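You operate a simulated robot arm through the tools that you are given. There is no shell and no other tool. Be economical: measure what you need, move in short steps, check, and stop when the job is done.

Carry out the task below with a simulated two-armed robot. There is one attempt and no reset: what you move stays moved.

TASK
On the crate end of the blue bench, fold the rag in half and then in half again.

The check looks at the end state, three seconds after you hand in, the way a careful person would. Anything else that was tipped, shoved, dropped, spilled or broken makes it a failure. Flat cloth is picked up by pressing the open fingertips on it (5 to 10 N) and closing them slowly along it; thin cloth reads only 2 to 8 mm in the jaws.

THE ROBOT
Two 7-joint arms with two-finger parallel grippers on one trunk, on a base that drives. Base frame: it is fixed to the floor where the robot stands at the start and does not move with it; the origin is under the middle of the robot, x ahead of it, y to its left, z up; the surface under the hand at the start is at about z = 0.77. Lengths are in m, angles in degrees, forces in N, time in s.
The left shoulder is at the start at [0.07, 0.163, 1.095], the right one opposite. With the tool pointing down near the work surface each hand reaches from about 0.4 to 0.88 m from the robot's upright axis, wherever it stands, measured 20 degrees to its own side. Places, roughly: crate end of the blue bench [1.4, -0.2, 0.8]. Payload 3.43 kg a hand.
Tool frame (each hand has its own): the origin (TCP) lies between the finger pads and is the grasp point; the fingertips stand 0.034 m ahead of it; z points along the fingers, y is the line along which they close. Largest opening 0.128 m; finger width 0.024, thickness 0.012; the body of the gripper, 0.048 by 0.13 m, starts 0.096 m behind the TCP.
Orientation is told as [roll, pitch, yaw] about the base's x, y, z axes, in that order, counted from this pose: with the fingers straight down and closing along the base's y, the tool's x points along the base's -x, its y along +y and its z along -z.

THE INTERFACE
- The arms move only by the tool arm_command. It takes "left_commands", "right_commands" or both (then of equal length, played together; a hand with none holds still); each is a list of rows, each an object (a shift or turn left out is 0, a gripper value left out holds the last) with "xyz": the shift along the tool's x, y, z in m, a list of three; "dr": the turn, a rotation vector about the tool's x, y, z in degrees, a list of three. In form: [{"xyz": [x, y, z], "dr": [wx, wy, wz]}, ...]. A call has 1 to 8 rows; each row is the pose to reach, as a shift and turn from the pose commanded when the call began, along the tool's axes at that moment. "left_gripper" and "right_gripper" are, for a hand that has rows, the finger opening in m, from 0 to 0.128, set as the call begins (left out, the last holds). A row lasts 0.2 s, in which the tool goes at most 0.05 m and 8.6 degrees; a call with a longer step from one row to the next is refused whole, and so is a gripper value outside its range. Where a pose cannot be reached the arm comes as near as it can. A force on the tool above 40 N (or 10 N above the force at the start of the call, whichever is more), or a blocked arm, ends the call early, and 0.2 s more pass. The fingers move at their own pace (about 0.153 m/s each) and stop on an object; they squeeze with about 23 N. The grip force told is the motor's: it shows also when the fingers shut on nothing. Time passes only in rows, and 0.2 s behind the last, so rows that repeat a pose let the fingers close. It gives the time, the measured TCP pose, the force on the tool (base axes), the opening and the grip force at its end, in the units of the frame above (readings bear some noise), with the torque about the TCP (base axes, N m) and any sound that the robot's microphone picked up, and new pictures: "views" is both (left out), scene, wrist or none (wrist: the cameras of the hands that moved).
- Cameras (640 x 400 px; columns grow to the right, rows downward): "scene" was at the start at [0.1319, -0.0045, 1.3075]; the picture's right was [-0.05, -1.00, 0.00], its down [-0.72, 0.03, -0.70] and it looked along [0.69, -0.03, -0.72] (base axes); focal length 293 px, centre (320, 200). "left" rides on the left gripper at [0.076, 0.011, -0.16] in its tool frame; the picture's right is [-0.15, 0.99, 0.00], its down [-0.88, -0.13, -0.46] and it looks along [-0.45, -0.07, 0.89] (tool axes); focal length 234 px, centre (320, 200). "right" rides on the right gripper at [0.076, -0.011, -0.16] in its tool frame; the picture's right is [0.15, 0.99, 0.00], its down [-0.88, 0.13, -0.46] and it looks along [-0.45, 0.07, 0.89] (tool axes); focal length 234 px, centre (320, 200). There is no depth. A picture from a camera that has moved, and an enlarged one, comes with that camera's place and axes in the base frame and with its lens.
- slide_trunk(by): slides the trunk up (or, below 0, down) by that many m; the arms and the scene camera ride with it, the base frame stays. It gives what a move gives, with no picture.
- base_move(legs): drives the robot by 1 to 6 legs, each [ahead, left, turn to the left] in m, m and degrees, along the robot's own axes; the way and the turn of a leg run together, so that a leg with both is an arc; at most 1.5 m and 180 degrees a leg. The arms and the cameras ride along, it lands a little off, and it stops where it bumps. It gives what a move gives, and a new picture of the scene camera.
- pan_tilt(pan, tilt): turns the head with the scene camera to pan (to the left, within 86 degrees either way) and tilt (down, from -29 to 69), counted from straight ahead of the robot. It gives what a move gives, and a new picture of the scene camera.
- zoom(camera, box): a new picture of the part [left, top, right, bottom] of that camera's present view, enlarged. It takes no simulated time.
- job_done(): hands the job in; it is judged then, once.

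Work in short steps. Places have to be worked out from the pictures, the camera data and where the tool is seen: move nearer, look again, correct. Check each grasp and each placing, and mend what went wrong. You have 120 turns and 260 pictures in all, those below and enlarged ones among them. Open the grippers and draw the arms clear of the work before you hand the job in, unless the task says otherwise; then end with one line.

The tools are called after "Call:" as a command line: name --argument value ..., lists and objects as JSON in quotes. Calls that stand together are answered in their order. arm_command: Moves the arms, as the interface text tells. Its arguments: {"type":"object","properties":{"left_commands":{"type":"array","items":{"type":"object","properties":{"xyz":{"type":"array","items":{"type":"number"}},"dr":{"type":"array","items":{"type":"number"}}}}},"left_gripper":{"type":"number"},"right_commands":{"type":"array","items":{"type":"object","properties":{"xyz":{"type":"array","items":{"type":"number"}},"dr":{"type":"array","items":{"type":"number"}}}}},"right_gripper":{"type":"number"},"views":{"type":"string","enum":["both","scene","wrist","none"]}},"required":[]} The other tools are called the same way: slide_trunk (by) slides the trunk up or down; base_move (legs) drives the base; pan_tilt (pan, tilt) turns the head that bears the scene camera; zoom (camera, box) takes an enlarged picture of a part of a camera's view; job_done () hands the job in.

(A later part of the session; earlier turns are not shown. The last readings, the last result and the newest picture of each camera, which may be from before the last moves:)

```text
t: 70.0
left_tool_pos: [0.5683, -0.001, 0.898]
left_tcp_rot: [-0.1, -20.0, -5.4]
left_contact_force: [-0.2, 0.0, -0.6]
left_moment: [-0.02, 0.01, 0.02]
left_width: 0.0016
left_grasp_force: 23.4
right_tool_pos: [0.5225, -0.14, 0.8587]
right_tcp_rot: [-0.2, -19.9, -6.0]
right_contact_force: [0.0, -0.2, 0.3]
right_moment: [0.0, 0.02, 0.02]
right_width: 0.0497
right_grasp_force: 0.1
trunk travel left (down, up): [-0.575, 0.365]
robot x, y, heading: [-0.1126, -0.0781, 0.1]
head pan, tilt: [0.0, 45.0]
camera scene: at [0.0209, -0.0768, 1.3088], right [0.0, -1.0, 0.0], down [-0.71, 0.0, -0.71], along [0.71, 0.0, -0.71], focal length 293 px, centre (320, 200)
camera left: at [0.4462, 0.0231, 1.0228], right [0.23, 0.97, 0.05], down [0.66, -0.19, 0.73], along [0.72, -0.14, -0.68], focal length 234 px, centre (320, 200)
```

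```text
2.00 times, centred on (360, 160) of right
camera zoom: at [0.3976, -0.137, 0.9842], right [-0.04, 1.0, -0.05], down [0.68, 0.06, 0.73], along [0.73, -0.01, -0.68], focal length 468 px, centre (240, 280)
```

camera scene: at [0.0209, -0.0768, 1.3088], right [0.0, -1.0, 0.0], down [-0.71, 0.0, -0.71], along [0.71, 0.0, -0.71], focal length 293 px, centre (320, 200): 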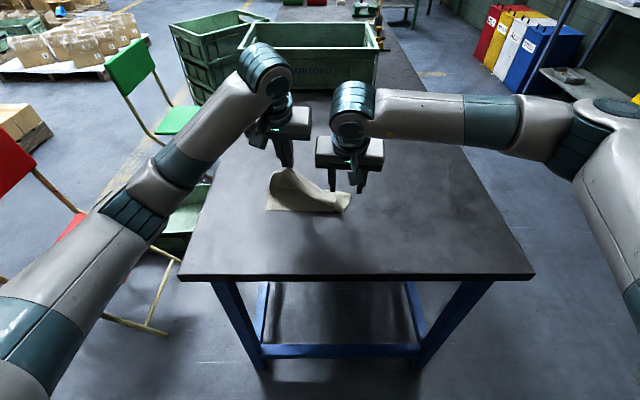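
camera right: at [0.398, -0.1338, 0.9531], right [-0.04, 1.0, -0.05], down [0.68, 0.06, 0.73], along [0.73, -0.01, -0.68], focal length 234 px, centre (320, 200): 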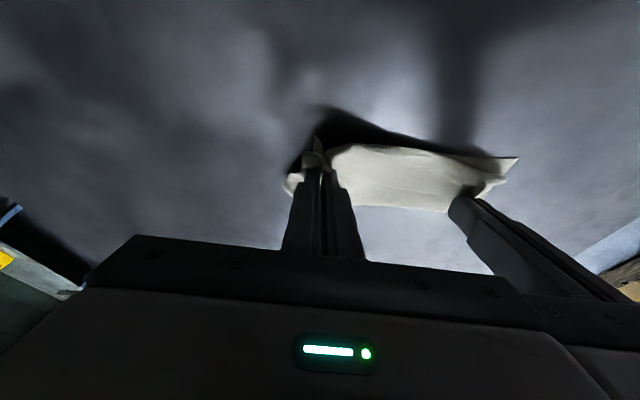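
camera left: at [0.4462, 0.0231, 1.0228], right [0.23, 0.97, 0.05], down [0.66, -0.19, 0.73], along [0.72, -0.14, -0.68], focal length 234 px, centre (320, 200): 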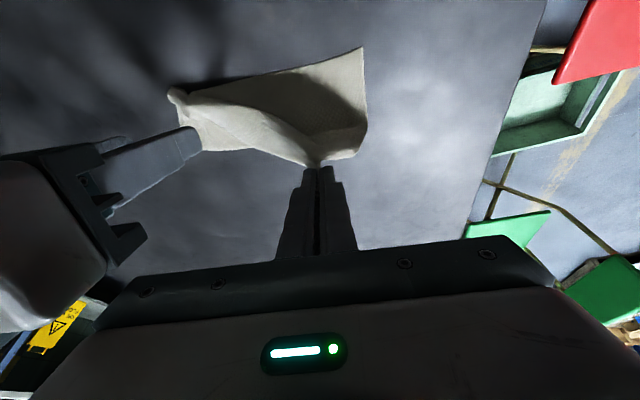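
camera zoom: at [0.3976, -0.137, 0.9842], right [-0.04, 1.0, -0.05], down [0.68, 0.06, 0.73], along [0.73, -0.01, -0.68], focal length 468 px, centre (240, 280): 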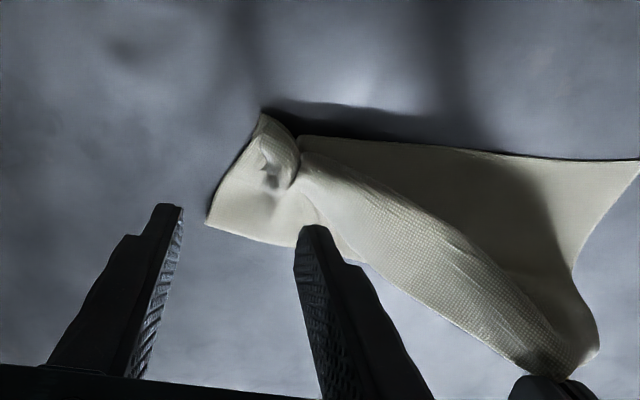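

The left corner has opened out. I'll carry it forward to unfold the flap toward the far side, so I can re-fold cleanly.

Call:
arm_command --left_commands '[{"xyz": [-0.026, 0, 0.0094]}, {"xyz": [-0.052, 0, 0.0188]}, {"xyz": [-0.078, 0, 0.0282]}, {"xyz": [-0.103, 0.005, 0.0376]}, {"xyz": [-0.103, 0.005, 0.0376]}]' --views "none"

Call:
zoom --camera "right" --box '[200, 60, 520, 260]'

Call:
zoom --camera "scene" --box '[220, 100, 420, 225]'

```text
t: 71.2
left_tool_pos: [0.6796, -0.006, 0.8996]
left_tcp_rot: [-0.1, -20.1, -5.4]
left_contact_force: [-0.4, -0.7, 0.2]
left_moment: [-0.01, -0.02, 0.0]
left_width: 0.0018
left_grasp_force: 23.0
right_tool_pos: [0.5236, -0.1387, 0.8599]
right_tcp_rot: [-0.2, -19.9, -5.9]
right_contact_force: [-0.1, -0.8, -0.3]
right_moment: [0.04, -0.01, -0.04]
right_width: 0.0499
right_grasp_force: 0.0
trunk travel left (down, up): [-0.575, 0.365]
robot x, y, heading: [-0.1106, -0.076, -0.2]
head pan, tilt: [0.0, 45.0]
```

```text
2.00 times, centred on (360, 160) of right
camera zoom: at [0.3973, -0.137, 0.9844], right [-0.04, 1.0, -0.05], down [0.68, 0.06, 0.73], along [0.73, -0.01, -0.68], focal length 468 px, centre (240, 280)
```

zoom: 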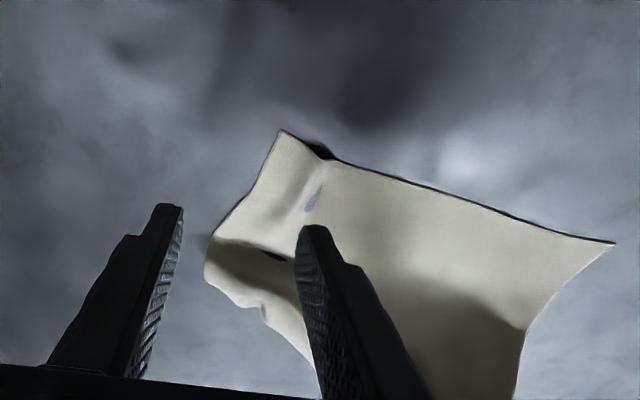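

```text
3.20 times, centred on (320, 162) of scene
camera zoom: at [0.0205, -0.0767, 1.3089], right [0.0, -1.0, 0.0], down [-0.71, 0.0, -0.71], along [0.71, 0.0, -0.71], focal length 937 px, centre (320, 320)
```

zoom: 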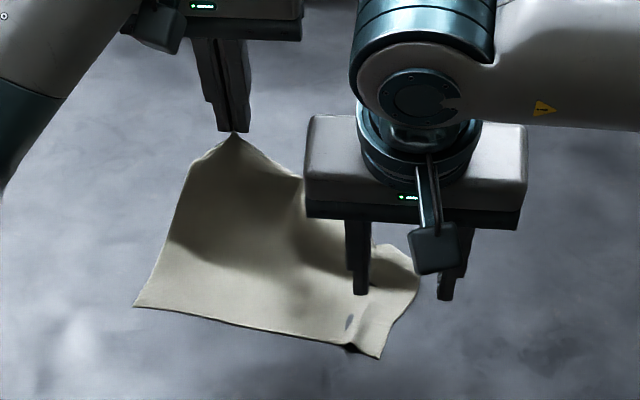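

The flap is open again. I'll lay the left corner down at the far side, pulled slightly taut.

Call:
arm_command --left_commands '[{"xyz": [-0.0141, 0, 0.005]}, {"xyz": [-0.0214, 0.003, 0.029]}, {"xyz": [-0.0111, 0.006, 0.0573]}, {"xyz": [0.0039, 0.008, 0.0838]}, {"xyz": [0.012, 0.008, 0.0914]}]' --right_commands '[{"xyz": [0, -0.02, -0.01]}, {"xyz": [0, -0.04, -0.02]}, {"xyz": [0, -0.06, -0.03]}, {"xyz": [0, -0.08, -0.04]}, {"xyz": [0, -0.1, -0.05]}]' --views "both"

Call:
zoom --camera "scene" --box '[220, 100, 420, 225]'

```text
t: 72.3
left_tool_pos: [0.7007, -0.0004, 0.8095]
left_tcp_rot: [-0.1, -20.0, -5.3]
left_contact_force: [0.6, -0.3, -0.2]
left_moment: [0.01, 0.02, 0.01]
left_width: 0.0018
left_grasp_force: 23.1
right_tool_pos: [0.495, -0.2371, 0.9066]
right_tcp_rot: [-0.1, -20.0, -5.9]
right_contact_force: [-0.4, 0.2, 1.4]
right_moment: [0.01, -0.01, 0.03]
right_width: 0.0501
right_grasp_force: 0.1
trunk travel left (down, up): [-0.575, 0.365]
robot x, y, heading: [-0.1132, -0.0762, -0.3]
head pan, tilt: [0.0, 45.0]
camera scene: at [0.0202, -0.0776, 1.309], right [0.0, -1.0, 0.0], down [-0.71, 0.0, -0.71], along [0.71, 0.0, -0.71], focal length 293 px, centre (320, 200)
camera right: at [0.3702, -0.2352, 1.0321], right [-0.04, 1.0, -0.05], down [0.68, 0.06, 0.73], along [0.73, -0.01, -0.68], focal length 234 px, centre (320, 200)
camera left: at [0.5766, 0.0228, 0.9329], right [0.23, 0.97, 0.05], down [0.66, -0.19, 0.73], along [0.72, -0.14, -0.68], focal length 234 px, centre (320, 200)
```

scene: 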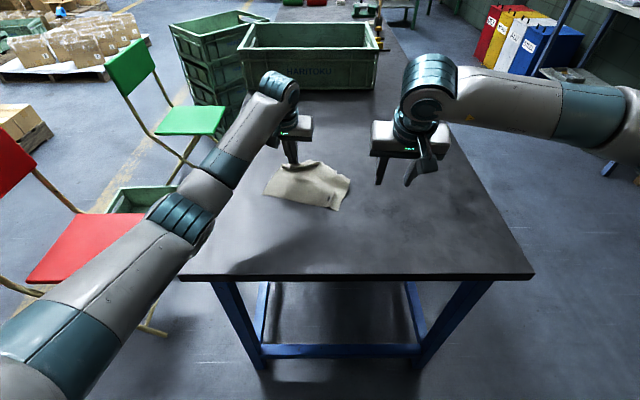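
right: 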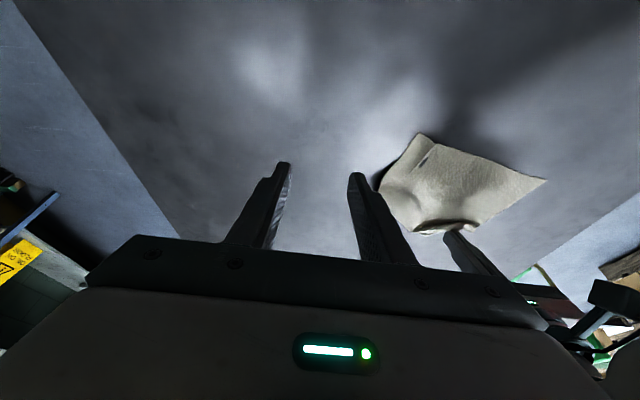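
left: 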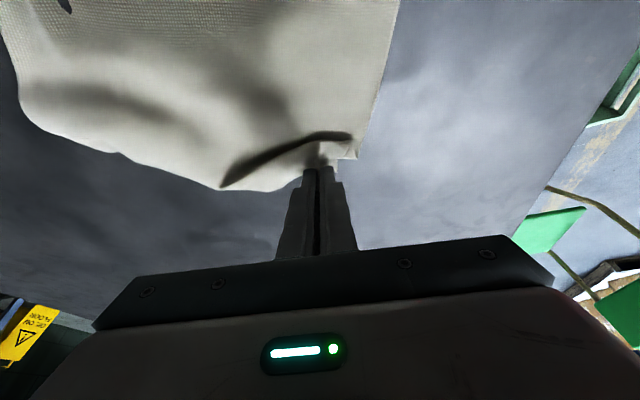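

```text
3.20 times, centred on (320, 162) of scene
camera zoom: at [0.0202, -0.0776, 1.309], right [0.0, -1.0, 0.0], down [-0.71, 0.0, -0.71], along [0.71, 0.0, -0.71], focal length 937 px, centre (320, 320)
```

zoom: 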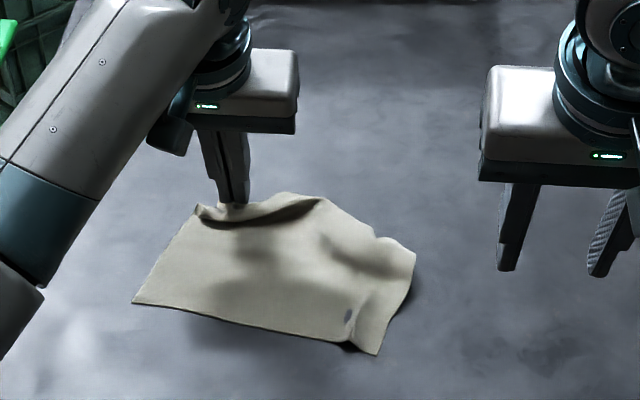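

Mostly flat. I'll release the left and lift it off to see the whole rag.

Call:
arm_command --left_commands '[{"xyz": [0, 0, 0]}, {"xyz": [0, 0, 0]}, {"xyz": [-0.005, 0.01, -0.03]}, {"xyz": [-0.01, 0.04, -0.07]}, {"xyz": [-0.01, 0.08, -0.1]}, {"xyz": [-0.01, 0.12, -0.12]}]' --left_gripper 0.03 --views "none"

Call:
zoom --camera "scene" --box '[240, 130, 400, 230]'

Call:
zoom --camera "right" --box '[340, 100, 580, 250]'

```text
refused: row 4 steps farther than a row can; nothing moved
```

```text
4.00 times, centred on (320, 180) of scene
camera zoom: at [0.0202, -0.0776, 1.309], right [0.0, -1.0, 0.0], down [-0.71, 0.0, -0.71], along [0.71, 0.0, -0.71], focal length 1171 px, centre (320, 280)
```

zoom: 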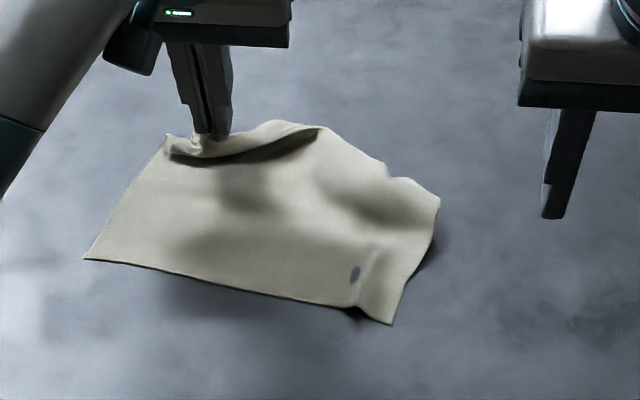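

```text
2.67 times, centred on (460, 175) of right
camera zoom: at [0.3702, -0.2352, 1.0321], right [-0.04, 1.0, -0.05], down [0.68, 0.06, 0.73], along [0.73, -0.01, -0.68], focal length 624 px, centre (-53, 267)
```

zoom: 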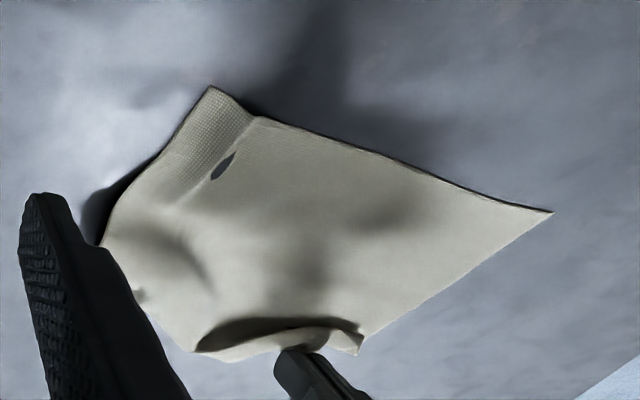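

The release was refused for one over-long step; I'll redo it with shorter steps.

Call:
arm_command --left_commands '[{"xyz": [0, 0, 0]}, {"xyz": [0, 0, 0]}, {"xyz": [-0.005, 0.005, -0.03]}, {"xyz": [-0.008, 0.03, -0.06]}, {"xyz": [-0.01, 0.06, -0.09]}, {"xyz": [-0.01, 0.095, -0.115]}, {"xyz": [-0.01, 0.13, -0.12]}]' --left_gripper 0.03 --views "none"

Call:
zoom --camera "scene" --box '[240, 130, 400, 230]'

Call:
zoom --camera "right" --box '[340, 100, 580, 250]'

```text
t: 74.0
left_tool_pos: [0.6812, 0.1326, 0.9258]
left_tcp_rot: [-0.2, -20.1, -5.4]
left_contact_force: [0.2, 0.4, 1.0]
left_moment: [0.0, 0.03, -0.03]
left_width: 0.03
left_grasp_force: 0.0
right_tool_pos: [0.4962, -0.2361, 0.9061]
right_tcp_rot: [-0.2, -20.0, -5.9]
right_contact_force: [-0.9, 0.7, 1.0]
right_moment: [-0.01, 0.01, -0.03]
right_width: 0.0502
right_grasp_force: 0.0
trunk travel left (down, up): [-0.575, 0.365]
robot x, y, heading: [-0.1134, -0.0752, -0.3]
head pan, tilt: [0.0, 45.0]
```

```text
4.00 times, centred on (320, 180) of scene
camera zoom: at [0.021, -0.0759, 1.3088], right [0.0, -1.0, 0.0], down [-0.71, 0.0, -0.71], along [0.71, 0.0, -0.71], focal length 1171 px, centre (320, 280)
```

zoom: 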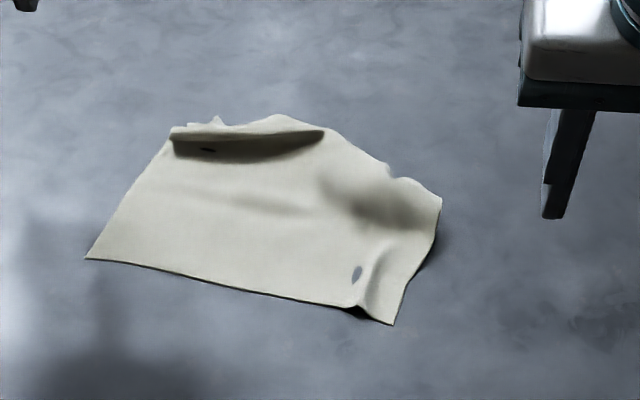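

```text
2.67 times, centred on (460, 175) of right
camera zoom: at [0.3708, -0.2338, 1.0319], right [-0.03, 1.0, -0.05], down [0.68, 0.06, 0.73], along [0.73, -0.01, -0.68], focal length 624 px, centre (-53, 267)
```

zoom: 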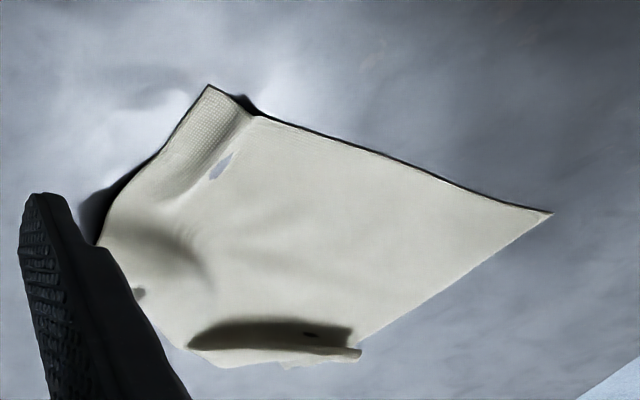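

The margin is tucked under at the far right, but the near edge is clean: corners about (0.578, 0.078) and (0.521, −0.121), turned about −16°. Better plan: grip the near-edge corners, lift the rag to hang free, then lay it down in half directly. I'll bring both hands level above those corners.

Call:
arm_command --left_commands '[{"xyz": [0.0248, -0.0187, 0.005], "dr": [0, 4, 0]}, {"xyz": [0.0495, -0.0374, 0.0101], "dr": [0, 8, 0]}, {"xyz": [0.0743, -0.0561, 0.0151], "dr": [0, 12, 0]}, {"xyz": [0.099, -0.0748, 0.0202], "dr": [0, 16, 0]}, {"xyz": [0.1238, -0.0935, 0.0252], "dr": [0, 20, 0]}]' --right_commands '[{"xyz": [0.0007, 0.0294, 0.0095], "dr": [0, 4, 0]}, {"xyz": [0.0014, 0.0588, 0.019], "dr": [0, 8, 0]}, {"xyz": [0.0021, 0.0883, 0.0286], "dr": [0, 12, 0]}, {"xyz": [0.0028, 0.1177, 0.0381], "dr": [0, 16, 0]}, {"xyz": [0.0035, 0.1471, 0.0476], "dr": [0, 20, 0]}]' --right_gripper 0.03 --views "none"

Call:
arm_command --left_commands '[{"xyz": [0, 0, 0], "dr": [0, 0, 5.3]}, {"xyz": [0, 0, 0], "dr": [0, 0, 10.6]}]' --right_commands '[{"xyz": [0, 0, 0], "dr": [0, 0, 5]}, {"xyz": [0, 0, 0], "dr": [0, 0, 10.1]}]' --views "wrist"

```text
t: 75.2
left_tool_pos: [0.5655, 0.0487, 0.8573]
left_tcp_rot: [-0.2, 0.2, -5.4]
left_contact_force: [0.3, 0.1, 0.0]
left_moment: [-0.03, 0.01, -0.03]
left_width: 0.0299
left_grasp_force: 0.1
right_tool_pos: [0.5246, -0.0917, 0.8584]
right_tcp_rot: [-0.1, 0.2, -5.9]
right_contact_force: [-0.5, 0.2, -0.7]
right_moment: [0.01, 0.01, -0.04]
right_width: 0.0304
right_grasp_force: 0.2
trunk travel left (down, up): [-0.575, 0.365]
robot x, y, heading: [-0.1124, -0.0772, -0.3]
head pan, tilt: [0.0, 45.0]
```

```text
t: 75.8
left_tool_pos: [0.5634, 0.0485, 0.8583]
left_tcp_rot: [-0.1, 0.0, -16.0]
left_contact_force: [0.7, -0.1, -0.4]
left_moment: [-0.01, -0.04, 0.0]
left_width: 0.03
left_grasp_force: 0.0
right_tool_pos: [0.5234, -0.0931, 0.8594]
right_tcp_rot: [0.0, 0.1, -16.0]
right_contact_force: [-0.7, 0.7, 1.1]
right_moment: [0.0, 0.0, 0.01]
right_width: 0.0298
right_grasp_force: 0.0
trunk travel left (down, up): [-0.575, 0.365]
robot x, y, heading: [-0.1145, -0.0754, -0.2]
head pan, tilt: [0.0, 45.0]
camera right: at [0.449, -0.0818, 1.0206], right [0.13, 0.99, 0.0], down [0.88, -0.12, 0.45], along [0.45, -0.06, -0.89], focal length 234 px, centre (320, 200)
camera left: at [0.4958, 0.0809, 1.0181], right [0.42, 0.91, 0.0], down [0.81, -0.37, 0.46], along [0.41, -0.19, -0.89], focal length 234 px, centre (320, 200)
```

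right: 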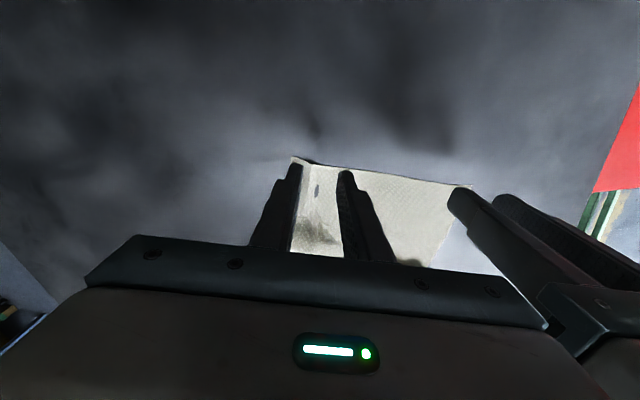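
left: 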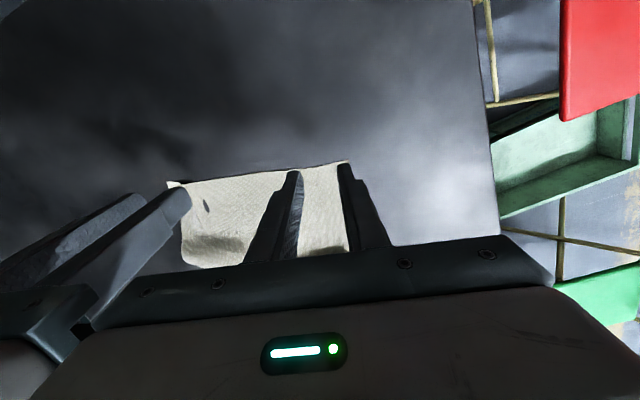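

Corner positions confirmed. I'll lower with the front ~9 mm of the fingers over the near edge.

Call:
arm_command --left_commands '[{"xyz": [-0.003, 0, 0.02]}, {"xyz": [-0.003, 0, 0.042]}, {"xyz": [-0.003, 0, 0.051]}]' --right_commands '[{"xyz": [-0.003, 0.002, 0.02]}, {"xyz": [-0.003, 0.002, 0.042]}, {"xyz": [-0.003, 0.002, 0.052]}]' --views "none"

Call:
zoom --camera "right" --box '[220, 80, 420, 205]'

Call:
zoom --camera "left" --box '[220, 80, 420, 205]'

```text
t: 76.5
left_tool_pos: [0.5688, 0.0475, 0.809]
left_tcp_rot: [-0.1, -0.1, -16.1]
left_contact_force: [0.4, -0.7, -0.2]
left_moment: [0.01, -0.02, 0.03]
left_width: 0.03
left_grasp_force: 0.0
right_tool_pos: [0.5281, -0.0911, 0.8072]
right_tcp_rot: [-0.2, 0.1, -16.0]
right_contact_force: [0.1, 0.2, 1.1]
right_moment: [0.01, 0.0, 0.0]
right_width: 0.03
right_grasp_force: 0.0
trunk travel left (down, up): [-0.575, 0.365]
robot x, y, heading: [-0.1112, -0.078, -0.4]
head pan, tilt: [0.0, 45.0]
```

```text
3.20 times, centred on (320, 142) of right
camera zoom: at [0.4525, -0.0808, 0.9684], right [0.13, 0.99, 0.0], down [0.88, -0.12, 0.45], along [0.45, -0.06, -0.89], focal length 749 px, centre (320, 384)
```

zoom: 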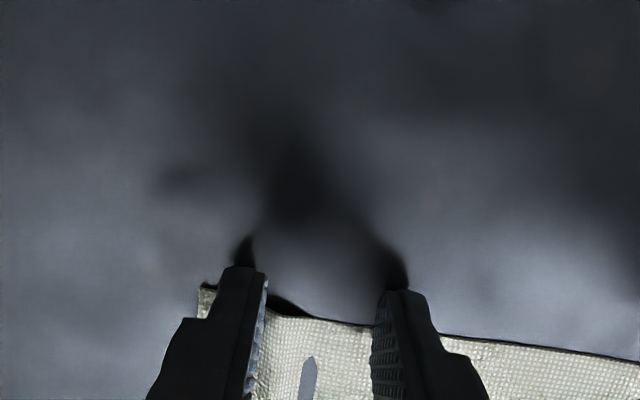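

```text
3.20 times, centred on (320, 142) of left
camera zoom: at [0.4992, 0.0803, 0.9673], right [0.41, 0.91, 0.0], down [0.81, -0.37, 0.46], along [0.41, -0.19, -0.89], focal length 749 px, centre (320, 384)
```

zoom: 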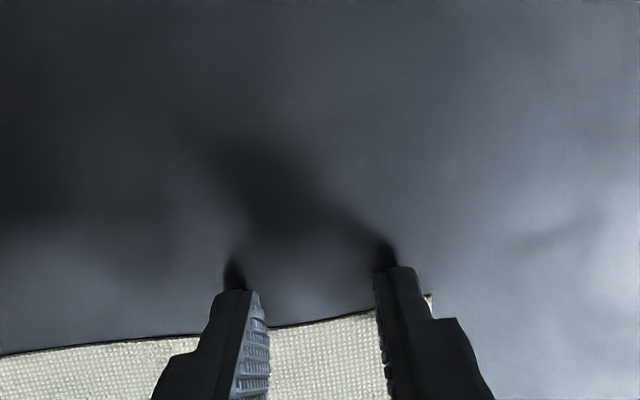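

The overlap is about 1 cm at both. I'll press down to about 8 N.

Call:
arm_command --left_commands '[{"xyz": [0, 0, 0.002]}, {"xyz": [0, 0, 0.0035]}]' --right_commands '[{"xyz": [0, 0, 0.001]}, {"xyz": [0, 0, 0.0025]}]' --views "none"

```text
t: 77.2
left_tool_pos: [0.5679, 0.0478, 0.8052]
left_tcp_rot: [-0.2, -0.1, -16.1]
left_contact_force: [-0.1, 0.6, 2.2]
left_moment: [0.0, 0.01, -0.03]
left_width: 0.0297
left_grasp_force: 0.0
right_tool_pos: [0.5263, -0.0924, 0.8059]
right_tcp_rot: [-0.1, 0.0, -15.9]
right_contact_force: [-0.4, -0.8, -0.1]
right_moment: [0.07, -0.02, 0.0]
right_width: 0.0298
right_grasp_force: 0.0
trunk travel left (down, up): [-0.575, 0.365]
robot x, y, heading: [-0.1149, -0.073, -0.1]
head pan, tilt: [0.0, 45.0]
```

Barely touching; I'll press a little more and start closing slowly.

Call:
arm_command --left_commands '[{"xyz": [0, 0, 0.0005]}, {"xyz": [0, 0, 0.001]}]' --right_commands '[{"xyz": [0, 0, 0.001]}, {"xyz": [0, 0, 0.002]}]' --views "none"

Call:
arm_command --left_commands '[{"xyz": [0, 0, 0]}]' --right_commands '[{"xyz": [0, 0, 0]}]' --left_gripper 0.025 --right_gripper 0.025 --views "none"

Call:
arm_command --left_commands '[{"xyz": [0, 0, 0]}]' --right_commands '[{"xyz": [0, 0, 0]}]' --left_gripper 0.019 --right_gripper 0.019 --views "none"

Call:
zoom --camera "right" --box '[220, 80, 420, 205]'

Call:
zoom --camera "left" --box '[220, 80, 420, 205]'

```text
t: 77.8
left_tool_pos: [0.5667, 0.0487, 0.8052]
left_tcp_rot: [-0.1, -0.1, -16.1]
left_contact_force: [0.9, 0.1, 5.7]
left_moment: [0.09, -0.12, -0.04]
left_width: 0.0301
left_grasp_force: 0.1
right_tool_pos: [0.5271, -0.0917, 0.8059]
right_tcp_rot: [-0.2, -0.1, -16.0]
right_contact_force: [1.3, -1.0, 6.8]
right_moment: [0.01, -0.1, 0.0]
right_width: 0.0298
right_grasp_force: 0.1
trunk travel left (down, up): [-0.575, 0.365]
robot x, y, heading: [-0.1074, -0.0765, -0.2]
head pan, tilt: [0.0, 45.0]
```

```text
t: 78.2
left_tool_pos: [0.5668, 0.048, 0.804]
left_tcp_rot: [-0.1, -0.1, -16.1]
left_contact_force: [1.2, -0.8, 5.2]
left_moment: [0.01, -0.08, 0.01]
left_width: 0.0239
left_grasp_force: 0.0
right_tool_pos: [0.5253, -0.091, 0.8064]
right_tcp_rot: [-0.1, 0.0, -16.0]
right_contact_force: [0.7, 1.0, 8.6]
right_moment: [-0.01, -0.1, 0.06]
right_width: 0.0242
right_grasp_force: 0.0
trunk travel left (down, up): [-0.575, 0.365]
robot x, y, heading: [-0.1098, -0.0746, -0.1]
head pan, tilt: [0.0, 45.0]
```

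```text
t: 78.5
left_tool_pos: [0.5672, 0.0482, 0.8042]
left_tcp_rot: [0.0, -0.1, -16.1]
left_contact_force: [-0.9, -1.2, 5.2]
left_moment: [0.0, -0.05, 0.02]
left_width: 0.0174
left_grasp_force: 0.0
right_tool_pos: [0.5262, -0.0921, 0.8052]
right_tcp_rot: [0.0, 0.0, -16.0]
right_contact_force: [0.2, 0.2, 11.8]
right_moment: [0.03, -0.14, 0.0]
right_width: 0.0182
right_grasp_force: 0.0
trunk travel left (down, up): [-0.575, 0.365]
robot x, y, heading: [-0.1131, -0.0756, -0.4]
head pan, tilt: [0.0, 45.0]
```

```text
3.20 times, centred on (320, 142) of right
camera zoom: at [0.4511, -0.0809, 0.9658], right [0.13, 0.99, 0.0], down [0.88, -0.12, 0.46], along [0.45, -0.06, -0.89], focal length 749 px, centre (320, 384)
```

zoom: 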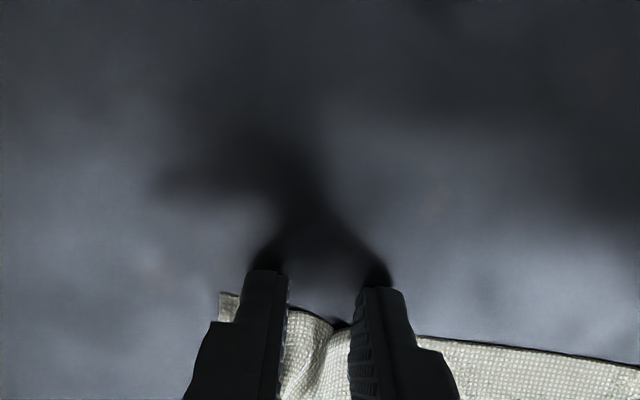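

```text
3.20 times, centred on (320, 142) of left
camera zoom: at [0.4972, 0.0801, 0.9644], right [0.41, 0.91, 0.0], down [0.81, -0.37, 0.46], along [0.42, -0.19, -0.89], focal length 749 px, centre (320, 384)
```

zoom: 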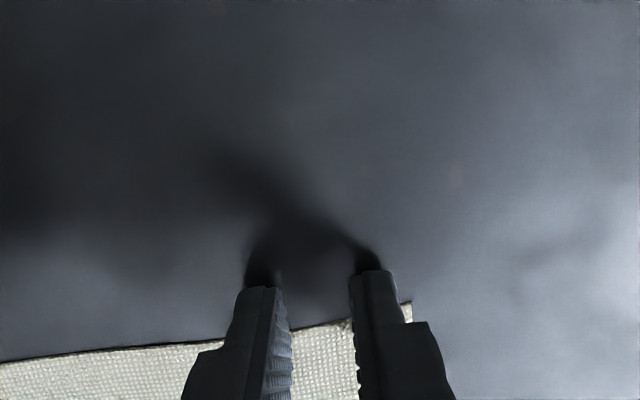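

The right is gathering; the left slides a bit. I'll press the left slightly more and keep closing.

Call:
arm_command --left_commands '[{"xyz": [0, 0, 0.002]}]' --right_commands '[{"xyz": [0, 0, 0]}]' --left_gripper 0.0185 --right_gripper 0.013 --views "none"

Call:
arm_command --left_commands '[{"xyz": [0, 0, 0]}]' --right_commands '[{"xyz": [0, 0, 0]}]' --left_gripper 0.013 --right_gripper 0.007 --views "none"

Call:
arm_command --left_commands '[{"xyz": [0, 0, 0]}]' --right_commands '[{"xyz": [0, 0, 0]}]' --left_gripper 0.007 --right_gripper 0.0 --views "none"

Call:
arm_command --left_commands '[{"xyz": [0, 0, 0]}, {"xyz": [0, 0, 0]}]' --right_commands '[{"xyz": [0, 0, 0]}, {"xyz": [0, 0, 0]}]' --left_gripper 0.0 --right_gripper 0.0 --views "none"

Call:
zoom --camera "left" --box '[220, 80, 420, 205]'

```text
t: 79.0
left_tool_pos: [0.5659, 0.0475, 0.8063]
left_tcp_rot: [-0.1, -0.2, -16.1]
left_contact_force: [-0.3, -0.5, 17.5]
left_moment: [0.07, -0.21, 0.03]
left_width: 0.0178
left_grasp_force: 0.1
right_tool_pos: [0.526, -0.0919, 0.8057]
right_tcp_rot: [0.0, -0.1, -15.9]
right_contact_force: [1.4, 1.0, 9.3]
right_moment: [0.03, -0.15, 0.01]
right_width: 0.0131
right_grasp_force: 0.0
trunk travel left (down, up): [-0.575, 0.365]
robot x, y, heading: [-0.1129, -0.0771, -0.3]
head pan, tilt: [0.0, 45.0]
```

```text
t: 79.3
left_tool_pos: [0.5654, 0.0471, 0.8053]
left_tcp_rot: [-0.1, -0.3, -16.2]
left_contact_force: [1.1, -1.5, 21.8]
left_moment: [-0.01, -0.25, 0.0]
left_width: 0.0101
left_grasp_force: 0.0
right_tool_pos: [0.5259, -0.0905, 0.8066]
right_tcp_rot: [-0.1, -0.1, -16.0]
right_contact_force: [0.3, 0.8, 7.7]
right_moment: [0.01, -0.06, 0.03]
right_width: 0.007
right_grasp_force: 0.4
trunk travel left (down, up): [-0.575, 0.365]
robot x, y, heading: [-0.11, -0.0767, -0.1]
head pan, tilt: [0.0, 45.0]
```

```text
t: 79.8
left_tool_pos: [0.5658, 0.0475, 0.8036]
left_tcp_rot: [0.0, -0.3, -16.0]
left_contact_force: [0.6, -2.2, 25.9]
left_moment: [-0.05, -0.24, -0.01]
left_width: 0.0046
left_grasp_force: 0.0
right_tool_pos: [0.525, -0.0906, 0.8052]
right_tcp_rot: [-0.1, -0.1, -16.0]
right_contact_force: [1.7, 2.8, 5.0]
right_moment: [0.07, -0.07, 0.03]
right_width: 0.0021
right_grasp_force: 23.0
trunk travel left (down, up): [-0.575, 0.365]
robot x, y, heading: [-0.1141, -0.0753, -0.1]
head pan, tilt: [0.0, 45.0]
```

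```text
t: 80.3
left_tool_pos: [0.5665, 0.0474, 0.8047]
left_tcp_rot: [-0.1, -0.3, -16.0]
left_contact_force: [1.6, 0.5, 31.6]
left_moment: [-0.02, -0.34, 0.05]
left_width: 0.0002
left_grasp_force: 23.2
right_tool_pos: [0.5263, -0.0921, 0.8058]
right_tcp_rot: [0.0, 0.0, -16.1]
right_contact_force: [1.5, 3.0, 2.1]
right_moment: [0.11, -0.03, 0.05]
right_width: 0.0019
right_grasp_force: 22.8
trunk travel left (down, up): [-0.575, 0.365]
robot x, y, heading: [-0.1166, -0.0757, -0.2]
head pan, tilt: [0.0, 45.0]
```

```text
3.20 times, centred on (320, 142) of left
camera zoom: at [0.4961, 0.08, 0.9639], right [0.41, 0.91, 0.0], down [0.81, -0.37, 0.46], along [0.42, -0.19, -0.89], focal length 749 px, centre (320, 384)
```

zoom: 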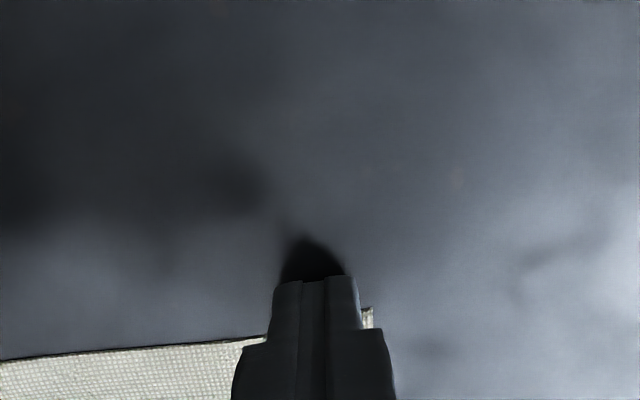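

The right holds (1.9 mm); the left closed on nothing. I'll retry the left with more overlap (7 mm further forward, 5 mm inward) and a 2.4 cm opening.

Call:
arm_command --left_commands '[{"xyz": [0, 0, -0.008]}, {"xyz": [-0.007, -0.005, -0.008]}, {"xyz": [-0.007, -0.005, -0.008]}, {"xyz": [-0.007, -0.005, -0.002]}, {"xyz": [-0.007, -0.005, -0.0005]}]' --left_gripper 0.024 --views "none"

Call:
zoom --camera "left" --box '[220, 80, 420, 205]'

```text
t: 81.5
left_tool_pos: [0.5719, 0.0416, 0.8042]
left_tcp_rot: [-0.1, -0.2, -16.0]
left_contact_force: [-1.3, 1.3, 13.7]
left_moment: [0.18, -0.03, 0.01]
left_width: 0.0241
left_grasp_force: 0.4
right_tool_pos: [0.5256, -0.0918, 0.8052]
right_tcp_rot: [-0.1, -0.1, -16.1]
right_contact_force: [1.3, -0.9, 12.5]
right_moment: [-0.08, -0.18, -0.01]
right_width: 0.002
right_grasp_force: 22.5
trunk travel left (down, up): [-0.575, 0.365]
robot x, y, heading: [-0.1113, -0.0747, -0.2]
head pan, tilt: [0.0, 45.0]
```

```text
3.20 times, centred on (320, 142) of left
camera zoom: at [0.5022, 0.0735, 0.9641], right [0.41, 0.91, 0.0], down [0.81, -0.37, 0.46], along [0.42, -0.19, -0.89], focal length 749 px, centre (320, 384)
```

zoom: 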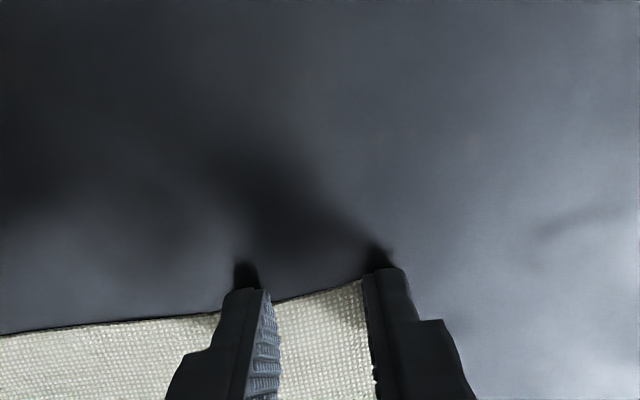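

Good overlap now at 14 N. Closing the left slowly.

Call:
arm_command --left_commands '[{"xyz": [0, 0, 0]}]' --left_gripper 0.019 --views "none"

Call:
arm_command --left_commands '[{"xyz": [0, 0, 0]}]' --left_gripper 0.014 --views "none"

Call:
arm_command --left_commands '[{"xyz": [0, 0, 0]}]' --left_gripper 0.009 --views "none"

Call:
arm_command --left_commands '[{"xyz": [0, 0, 0]}]' --left_gripper 0.004 --views "none"

Call:
arm_command --left_commands '[{"xyz": [0, 0, 0]}, {"xyz": [0, 0, 0]}]' --left_gripper 0.0 --views "none"

Call:
zoom --camera "left" --box '[220, 80, 420, 205]'

```text
t: 82.0
left_tool_pos: [0.5718, 0.0399, 0.8052]
left_tcp_rot: [-0.1, -0.3, -16.1]
left_contact_force: [1.5, -1.9, 18.9]
left_moment: [0.09, -0.09, -0.01]
left_width: 0.0176
left_grasp_force: 0.0
right_tool_pos: [0.5254, -0.0915, 0.8052]
right_tcp_rot: [-0.1, -0.1, -16.0]
right_contact_force: [1.5, 1.8, 9.6]
right_moment: [-0.06, -0.14, -0.01]
right_width: 0.0023
right_grasp_force: 23.1
trunk travel left (down, up): [-0.575, 0.365]
robot x, y, heading: [-0.1108, -0.0777, 0.1]
head pan, tilt: [0.0, 45.0]
```

```text
t: 82.3
left_tool_pos: [0.5714, 0.0417, 0.805]
left_tcp_rot: [-0.1, -0.2, -16.1]
left_contact_force: [1.0, -1.1, 24.0]
left_moment: [0.01, -0.08, 0.0]
left_width: 0.0119
left_grasp_force: 0.0
right_tool_pos: [0.5245, -0.092, 0.8061]
right_tcp_rot: [-0.1, -0.1, -16.0]
right_contact_force: [2.3, 0.8, 8.1]
right_moment: [0.0, -0.1, 0.01]
right_width: 0.0024
right_grasp_force: 23.2
trunk travel left (down, up): [-0.575, 0.365]
robot x, y, heading: [-0.115, -0.0759, -0.2]
head pan, tilt: [0.0, 45.0]
```

```text
t: 82.8
left_tool_pos: [0.5711, 0.0399, 0.8052]
left_tcp_rot: [-0.1, -0.4, -16.1]
left_contact_force: [0.9, -2.1, 26.2]
left_moment: [-0.03, -0.07, 0.0]
left_width: 0.0071
left_grasp_force: 0.0
right_tool_pos: [0.5256, -0.0916, 0.8045]
right_tcp_rot: [-0.2, -0.1, -16.0]
right_contact_force: [1.4, 0.8, 6.2]
right_moment: [0.06, -0.1, 0.03]
right_width: 0.0019
right_grasp_force: 23.2
trunk travel left (down, up): [-0.575, 0.365]
robot x, y, heading: [-0.1144, -0.073, -0.6]
head pan, tilt: [0.0, 45.0]
```

```text
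t: 83.2
left_tool_pos: [0.5705, 0.0405, 0.8049]
left_tcp_rot: [-0.1, -0.2, -16.1]
left_contact_force: [0.7, -4.3, 29.7]
left_moment: [-0.11, -0.01, 0.0]
left_width: 0.0032
left_grasp_force: 0.0
right_tool_pos: [0.5255, -0.0925, 0.8054]
right_tcp_rot: [-0.1, -0.2, -15.9]
right_contact_force: [1.4, 2.9, 2.6]
right_moment: [0.04, -0.08, 0.03]
right_width: 0.002
right_grasp_force: 22.9
trunk travel left (down, up): [-0.575, 0.365]
robot x, y, heading: [-0.1117, -0.0736, -0.2]
head pan, tilt: [0.0, 45.0]
```

```text
t: 83.8
left_tool_pos: [0.5722, 0.0402, 0.8034]
left_tcp_rot: [-0.2, -0.2, -16.1]
left_contact_force: [-0.1, -4.3, 31.4]
left_moment: [-0.13, -0.02, -0.01]
left_width: 0.0011
left_grasp_force: 23.3
right_tool_pos: [0.5241, -0.0918, 0.8061]
right_tcp_rot: [-0.2, -0.1, -16.0]
right_contact_force: [1.4, 3.7, 1.1]
right_moment: [0.12, -0.02, 0.03]
right_width: 0.0022
right_grasp_force: 23.2
trunk travel left (down, up): [-0.575, 0.365]
robot x, y, heading: [-0.1136, -0.0749, -0.1]
head pan, tilt: [0.0, 45.0]
```

```text
3.20 times, centred on (320, 142) of left
camera zoom: at [0.5014, 0.0727, 0.9641], right [0.41, 0.91, 0.0], down [0.81, -0.37, 0.46], along [0.42, -0.19, -0.89], focal length 749 px, centre (320, 384)
```

zoom: 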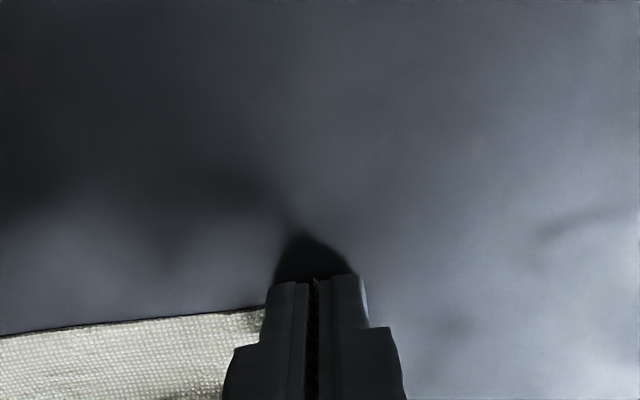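

The left reads 1.1 mm with cloth showing between the pads. I'll lift both 3 cm to test.

Call:
arm_command --left_commands '[{"xyz": [0, 0, -0.01]}, {"xyz": [0, 0, -0.02]}, {"xyz": [0, 0, -0.03]}, {"xyz": [0, 0, -0.03]}]' --right_commands '[{"xyz": [0, 0, -0.01]}, {"xyz": [0, 0, -0.02]}, {"xyz": [0, 0, -0.03]}, {"xyz": [0, 0, -0.03]}]' --views "wrist"

```text
t: 84.8
left_tool_pos: [0.5732, 0.0415, 0.8314]
left_tcp_rot: [-0.1, 0.1, -16.0]
left_contact_force: [0.4, -0.3, -0.2]
left_moment: [0.0, 0.01, -0.01]
left_width: 0.0011
left_grasp_force: 23.2
right_tool_pos: [0.5277, -0.0902, 0.8331]
right_tcp_rot: [-0.3, 0.0, -15.9]
right_contact_force: [0.5, 0.3, 0.0]
right_moment: [-0.02, -0.03, 0.0]
right_width: 0.002
right_grasp_force: 22.8
trunk travel left (down, up): [-0.575, 0.365]
robot x, y, heading: [-0.1122, -0.0783, -0.3]
head pan, tilt: [0.0, 45.0]
camera right: at [0.4525, -0.0807, 0.9945], right [0.13, 0.99, 0.0], down [0.88, -0.12, 0.45], along [0.45, -0.06, -0.89], focal length 234 px, centre (320, 200)
camera left: at [0.504, 0.0732, 0.9916], right [0.41, 0.91, 0.0], down [0.81, -0.37, 0.46], along [0.41, -0.19, -0.89], focal length 234 px, centre (320, 200)
```

right: 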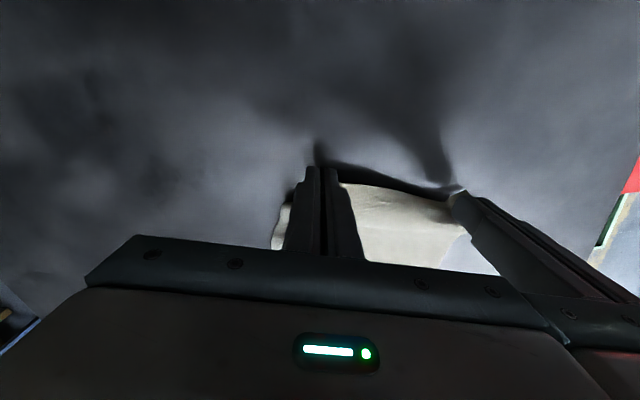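
left: 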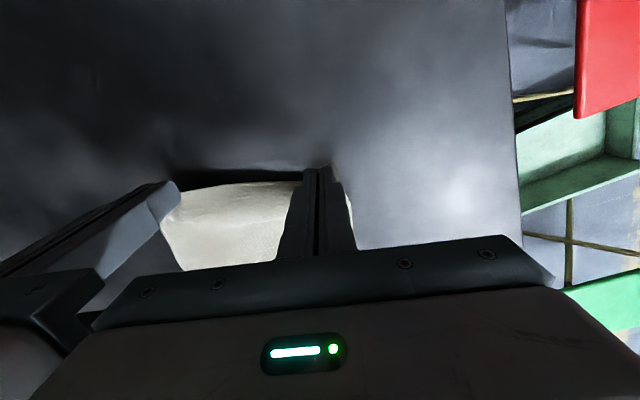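

Both corners are held. I'll raise the rag until it hangs free, straightening the hands to yaw 0 on the way.

Call:
arm_command --left_commands '[{"xyz": [0, 0, -0.035]}, {"xyz": [0, 0, -0.07]}, {"xyz": [0, 0, -0.105]}, {"xyz": [0.003, 0, -0.14], "dr": [0, 0, -4]}, {"xyz": [0.007, 0, -0.17], "dr": [0, 0, -8]}, {"xyz": [0.01, 0, -0.19], "dr": [0, 0, -12]}, {"xyz": [0.0135, 0, -0.21], "dr": [0, 0, -16]}, {"xyz": [0.0135, 0, -0.21], "dr": [0, 0, -16]}]' --right_commands '[{"xyz": [0, 0, -0.035]}, {"xyz": [0, 0, -0.07]}, {"xyz": [0, 0, -0.105]}, {"xyz": [-0.008, 0.001, -0.14], "dr": [0, 0, -4]}, {"xyz": [-0.016, 0.002, -0.17], "dr": [0, 0, -8]}, {"xyz": [-0.024, 0.003, -0.19], "dr": [0, 0, -12]}, {"xyz": [-0.0319, 0.005, -0.21], "dr": [0, 0, -16]}, {"xyz": [-0.0319, 0.005, -0.21], "dr": [0, 0, -16]}]'

Call:
zoom --camera "scene" --box '[220, 70, 420, 195]'

```text
t: 86.5
left_tool_pos: [0.5602, 0.0446, 1.0428]
left_tcp_rot: [-0.1, 0.0, -0.1]
left_contact_force: [0.6, -0.6, 0.4]
left_moment: [0.01, 0.02, -0.03]
left_width: 0.0007
left_grasp_force: 22.9
right_tool_pos: [0.5597, -0.0945, 1.0433]
right_tcp_rot: [-0.1, 0.1, 0.1]
right_contact_force: [0.6, 0.6, 0.1]
right_moment: [0.0, 0.05, -0.01]
right_width: 0.0021
right_grasp_force: 22.8
trunk travel left (down, up): [-0.575, 0.365]
robot x, y, heading: [-0.1091, -0.0783, -0.1]
head pan, tilt: [0.0, 45.0]
camera scene: at [0.0215, -0.077, 1.3088], right [0.0, -1.0, 0.0], down [-0.71, 0.0, -0.71], along [0.71, 0.0, -0.71], focal length 293 px, centre (320, 200)
camera right: at [0.4859, -0.1051, 1.2049], right [-0.15, 0.99, 0.0], down [0.88, 0.13, 0.45], along [0.45, 0.07, -0.89], focal length 234 px, centre (320, 200)
camera left: at [0.4851, 0.0571, 1.2021], right [0.15, 0.99, 0.0], down [0.88, -0.13, 0.46], along [0.45, -0.07, -0.89], focal length 234 px, centre (320, 200)
```

scene: 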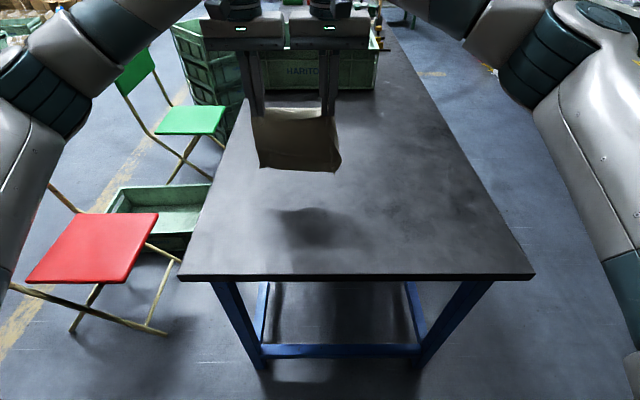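
right: 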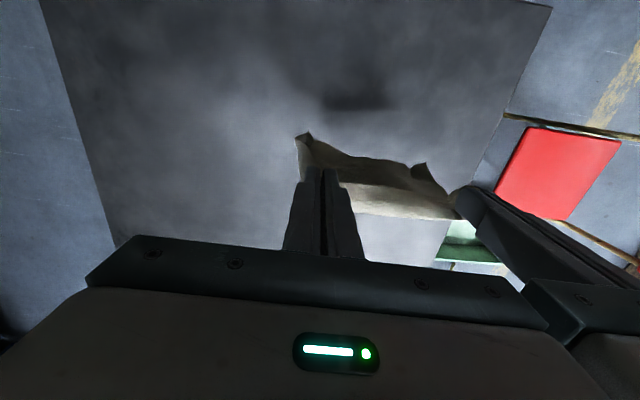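
left: 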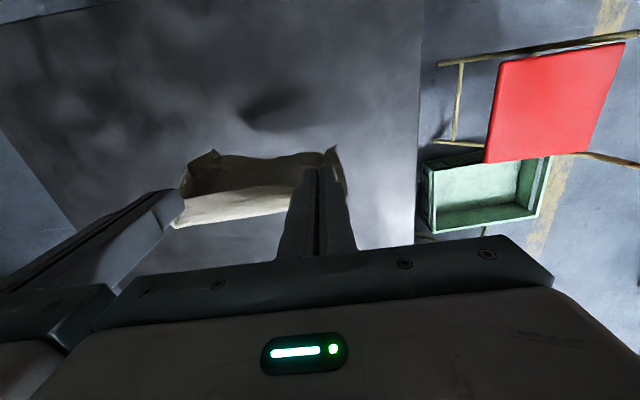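

```text
3.20 times, centred on (320, 132) of scene
camera zoom: at [0.0215, -0.077, 1.3088], right [0.0, -1.0, 0.0], down [-0.71, 0.0, -0.71], along [0.71, 0.0, -0.71], focal length 937 px, centre (320, 416)
```

zoom: 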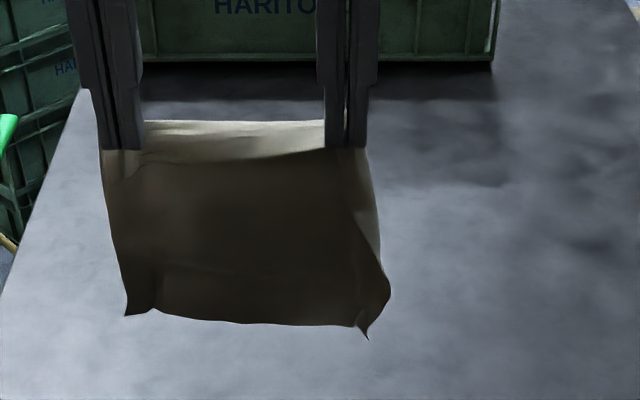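

The rag hangs fully open between the hands. I'll check its bottom edge for any remaining tuck.

Call:
zoom --camera "right" --box '[270, 110, 470, 235]'

Call:
zoom --camera "left" --box '[160, 120, 360, 245]'

```text
3.20 times, centred on (370, 172) of right
camera zoom: at [0.4859, -0.1051, 1.2049], right [-0.15, 0.99, 0.0], down [0.88, 0.13, 0.45], along [0.45, 0.07, -0.89], focal length 749 px, centre (160, 288)
```

zoom: 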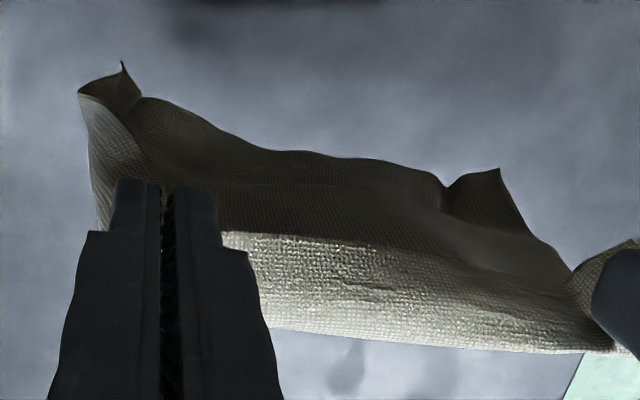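

```text
3.20 times, centred on (260, 182) of left
camera zoom: at [0.4851, 0.0571, 1.2021], right [0.15, 0.99, 0.0], down [0.88, -0.13, 0.46], along [0.45, -0.07, -0.89], focal length 749 px, centre (512, 256)
```

zoom: 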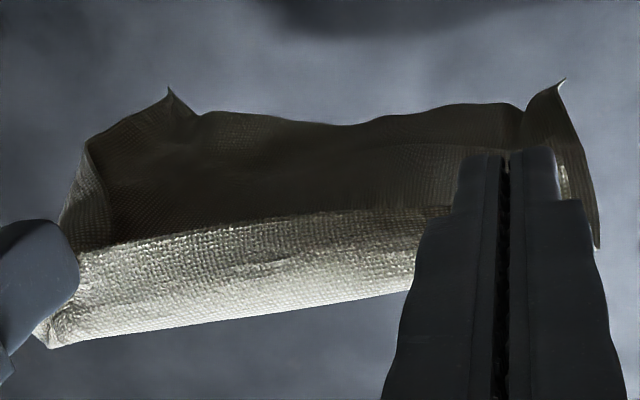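

No tuck: the rag hangs its full length with the bottom edge at z≈0.82. I'll move back 5 cm and lower until the bottom edge just touches.

Call:
arm_command --left_commands '[{"xyz": [0.025, 0, 0.01]}, {"xyz": [0.05, 0, 0.02]}, {"xyz": [0.05, 0, 0.035]}, {"xyz": [0.05, 0, 0.05]}, {"xyz": [0.05, 0, 0.05]}]' --right_commands '[{"xyz": [0.025, 0, 0.01]}, {"xyz": [0.05, 0, 0.02]}, {"xyz": [0.05, 0, 0.035]}, {"xyz": [0.05, 0, 0.05]}, {"xyz": [0.05, 0, 0.05]}]' --views "none"

Call:
zoom --camera "scene" --box '[220, 100, 420, 225]'

Call:
zoom --camera "right" --box '[240, 80, 480, 230]'

```text
t: 87.8
left_tool_pos: [0.5104, 0.0452, 0.9916]
left_tcp_rot: [-0.2, -0.1, -0.1]
left_contact_force: [0.5, 0.1, 0.5]
left_moment: [0.02, -0.01, -0.05]
left_width: 0.0012
left_grasp_force: 22.9
right_tool_pos: [0.5095, -0.0934, 0.9934]
right_tcp_rot: [-0.1, 0.1, 0.0]
right_contact_force: [-0.5, 0.9, 1.0]
right_moment: [-0.02, -0.02, -0.03]
right_width: 0.0021
right_grasp_force: 22.9
trunk travel left (down, up): [-0.575, 0.365]
robot x, y, heading: [-0.1163, -0.0781, -0.1]
head pan, tilt: [0.0, 45.0]
```

```text
3.20 times, centred on (320, 162) of scene
camera zoom: at [0.0205, -0.0769, 1.3089], right [0.0, -1.0, 0.0], down [-0.71, 0.0, -0.71], along [0.71, 0.0, -0.71], focal length 937 px, centre (320, 320)
```

zoom: 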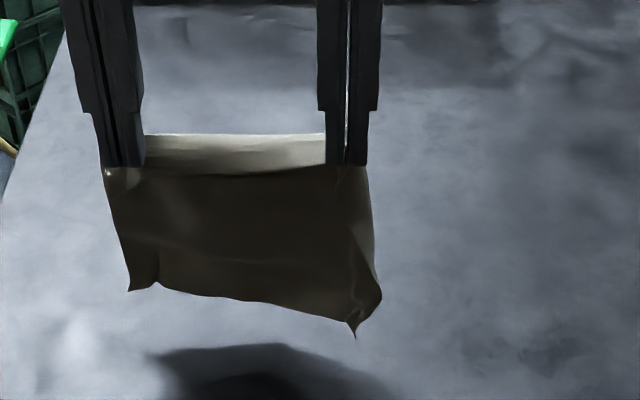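

```text
2.67 times, centred on (360, 155) of right
camera zoom: at [0.435, -0.1052, 1.1544], right [-0.15, 0.99, 0.0], down [0.88, 0.13, 0.45], along [0.45, 0.06, -0.89], focal length 624 px, centre (213, 320)
```

zoom: 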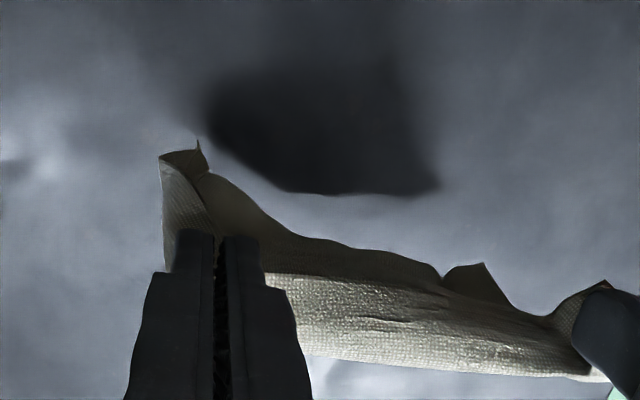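

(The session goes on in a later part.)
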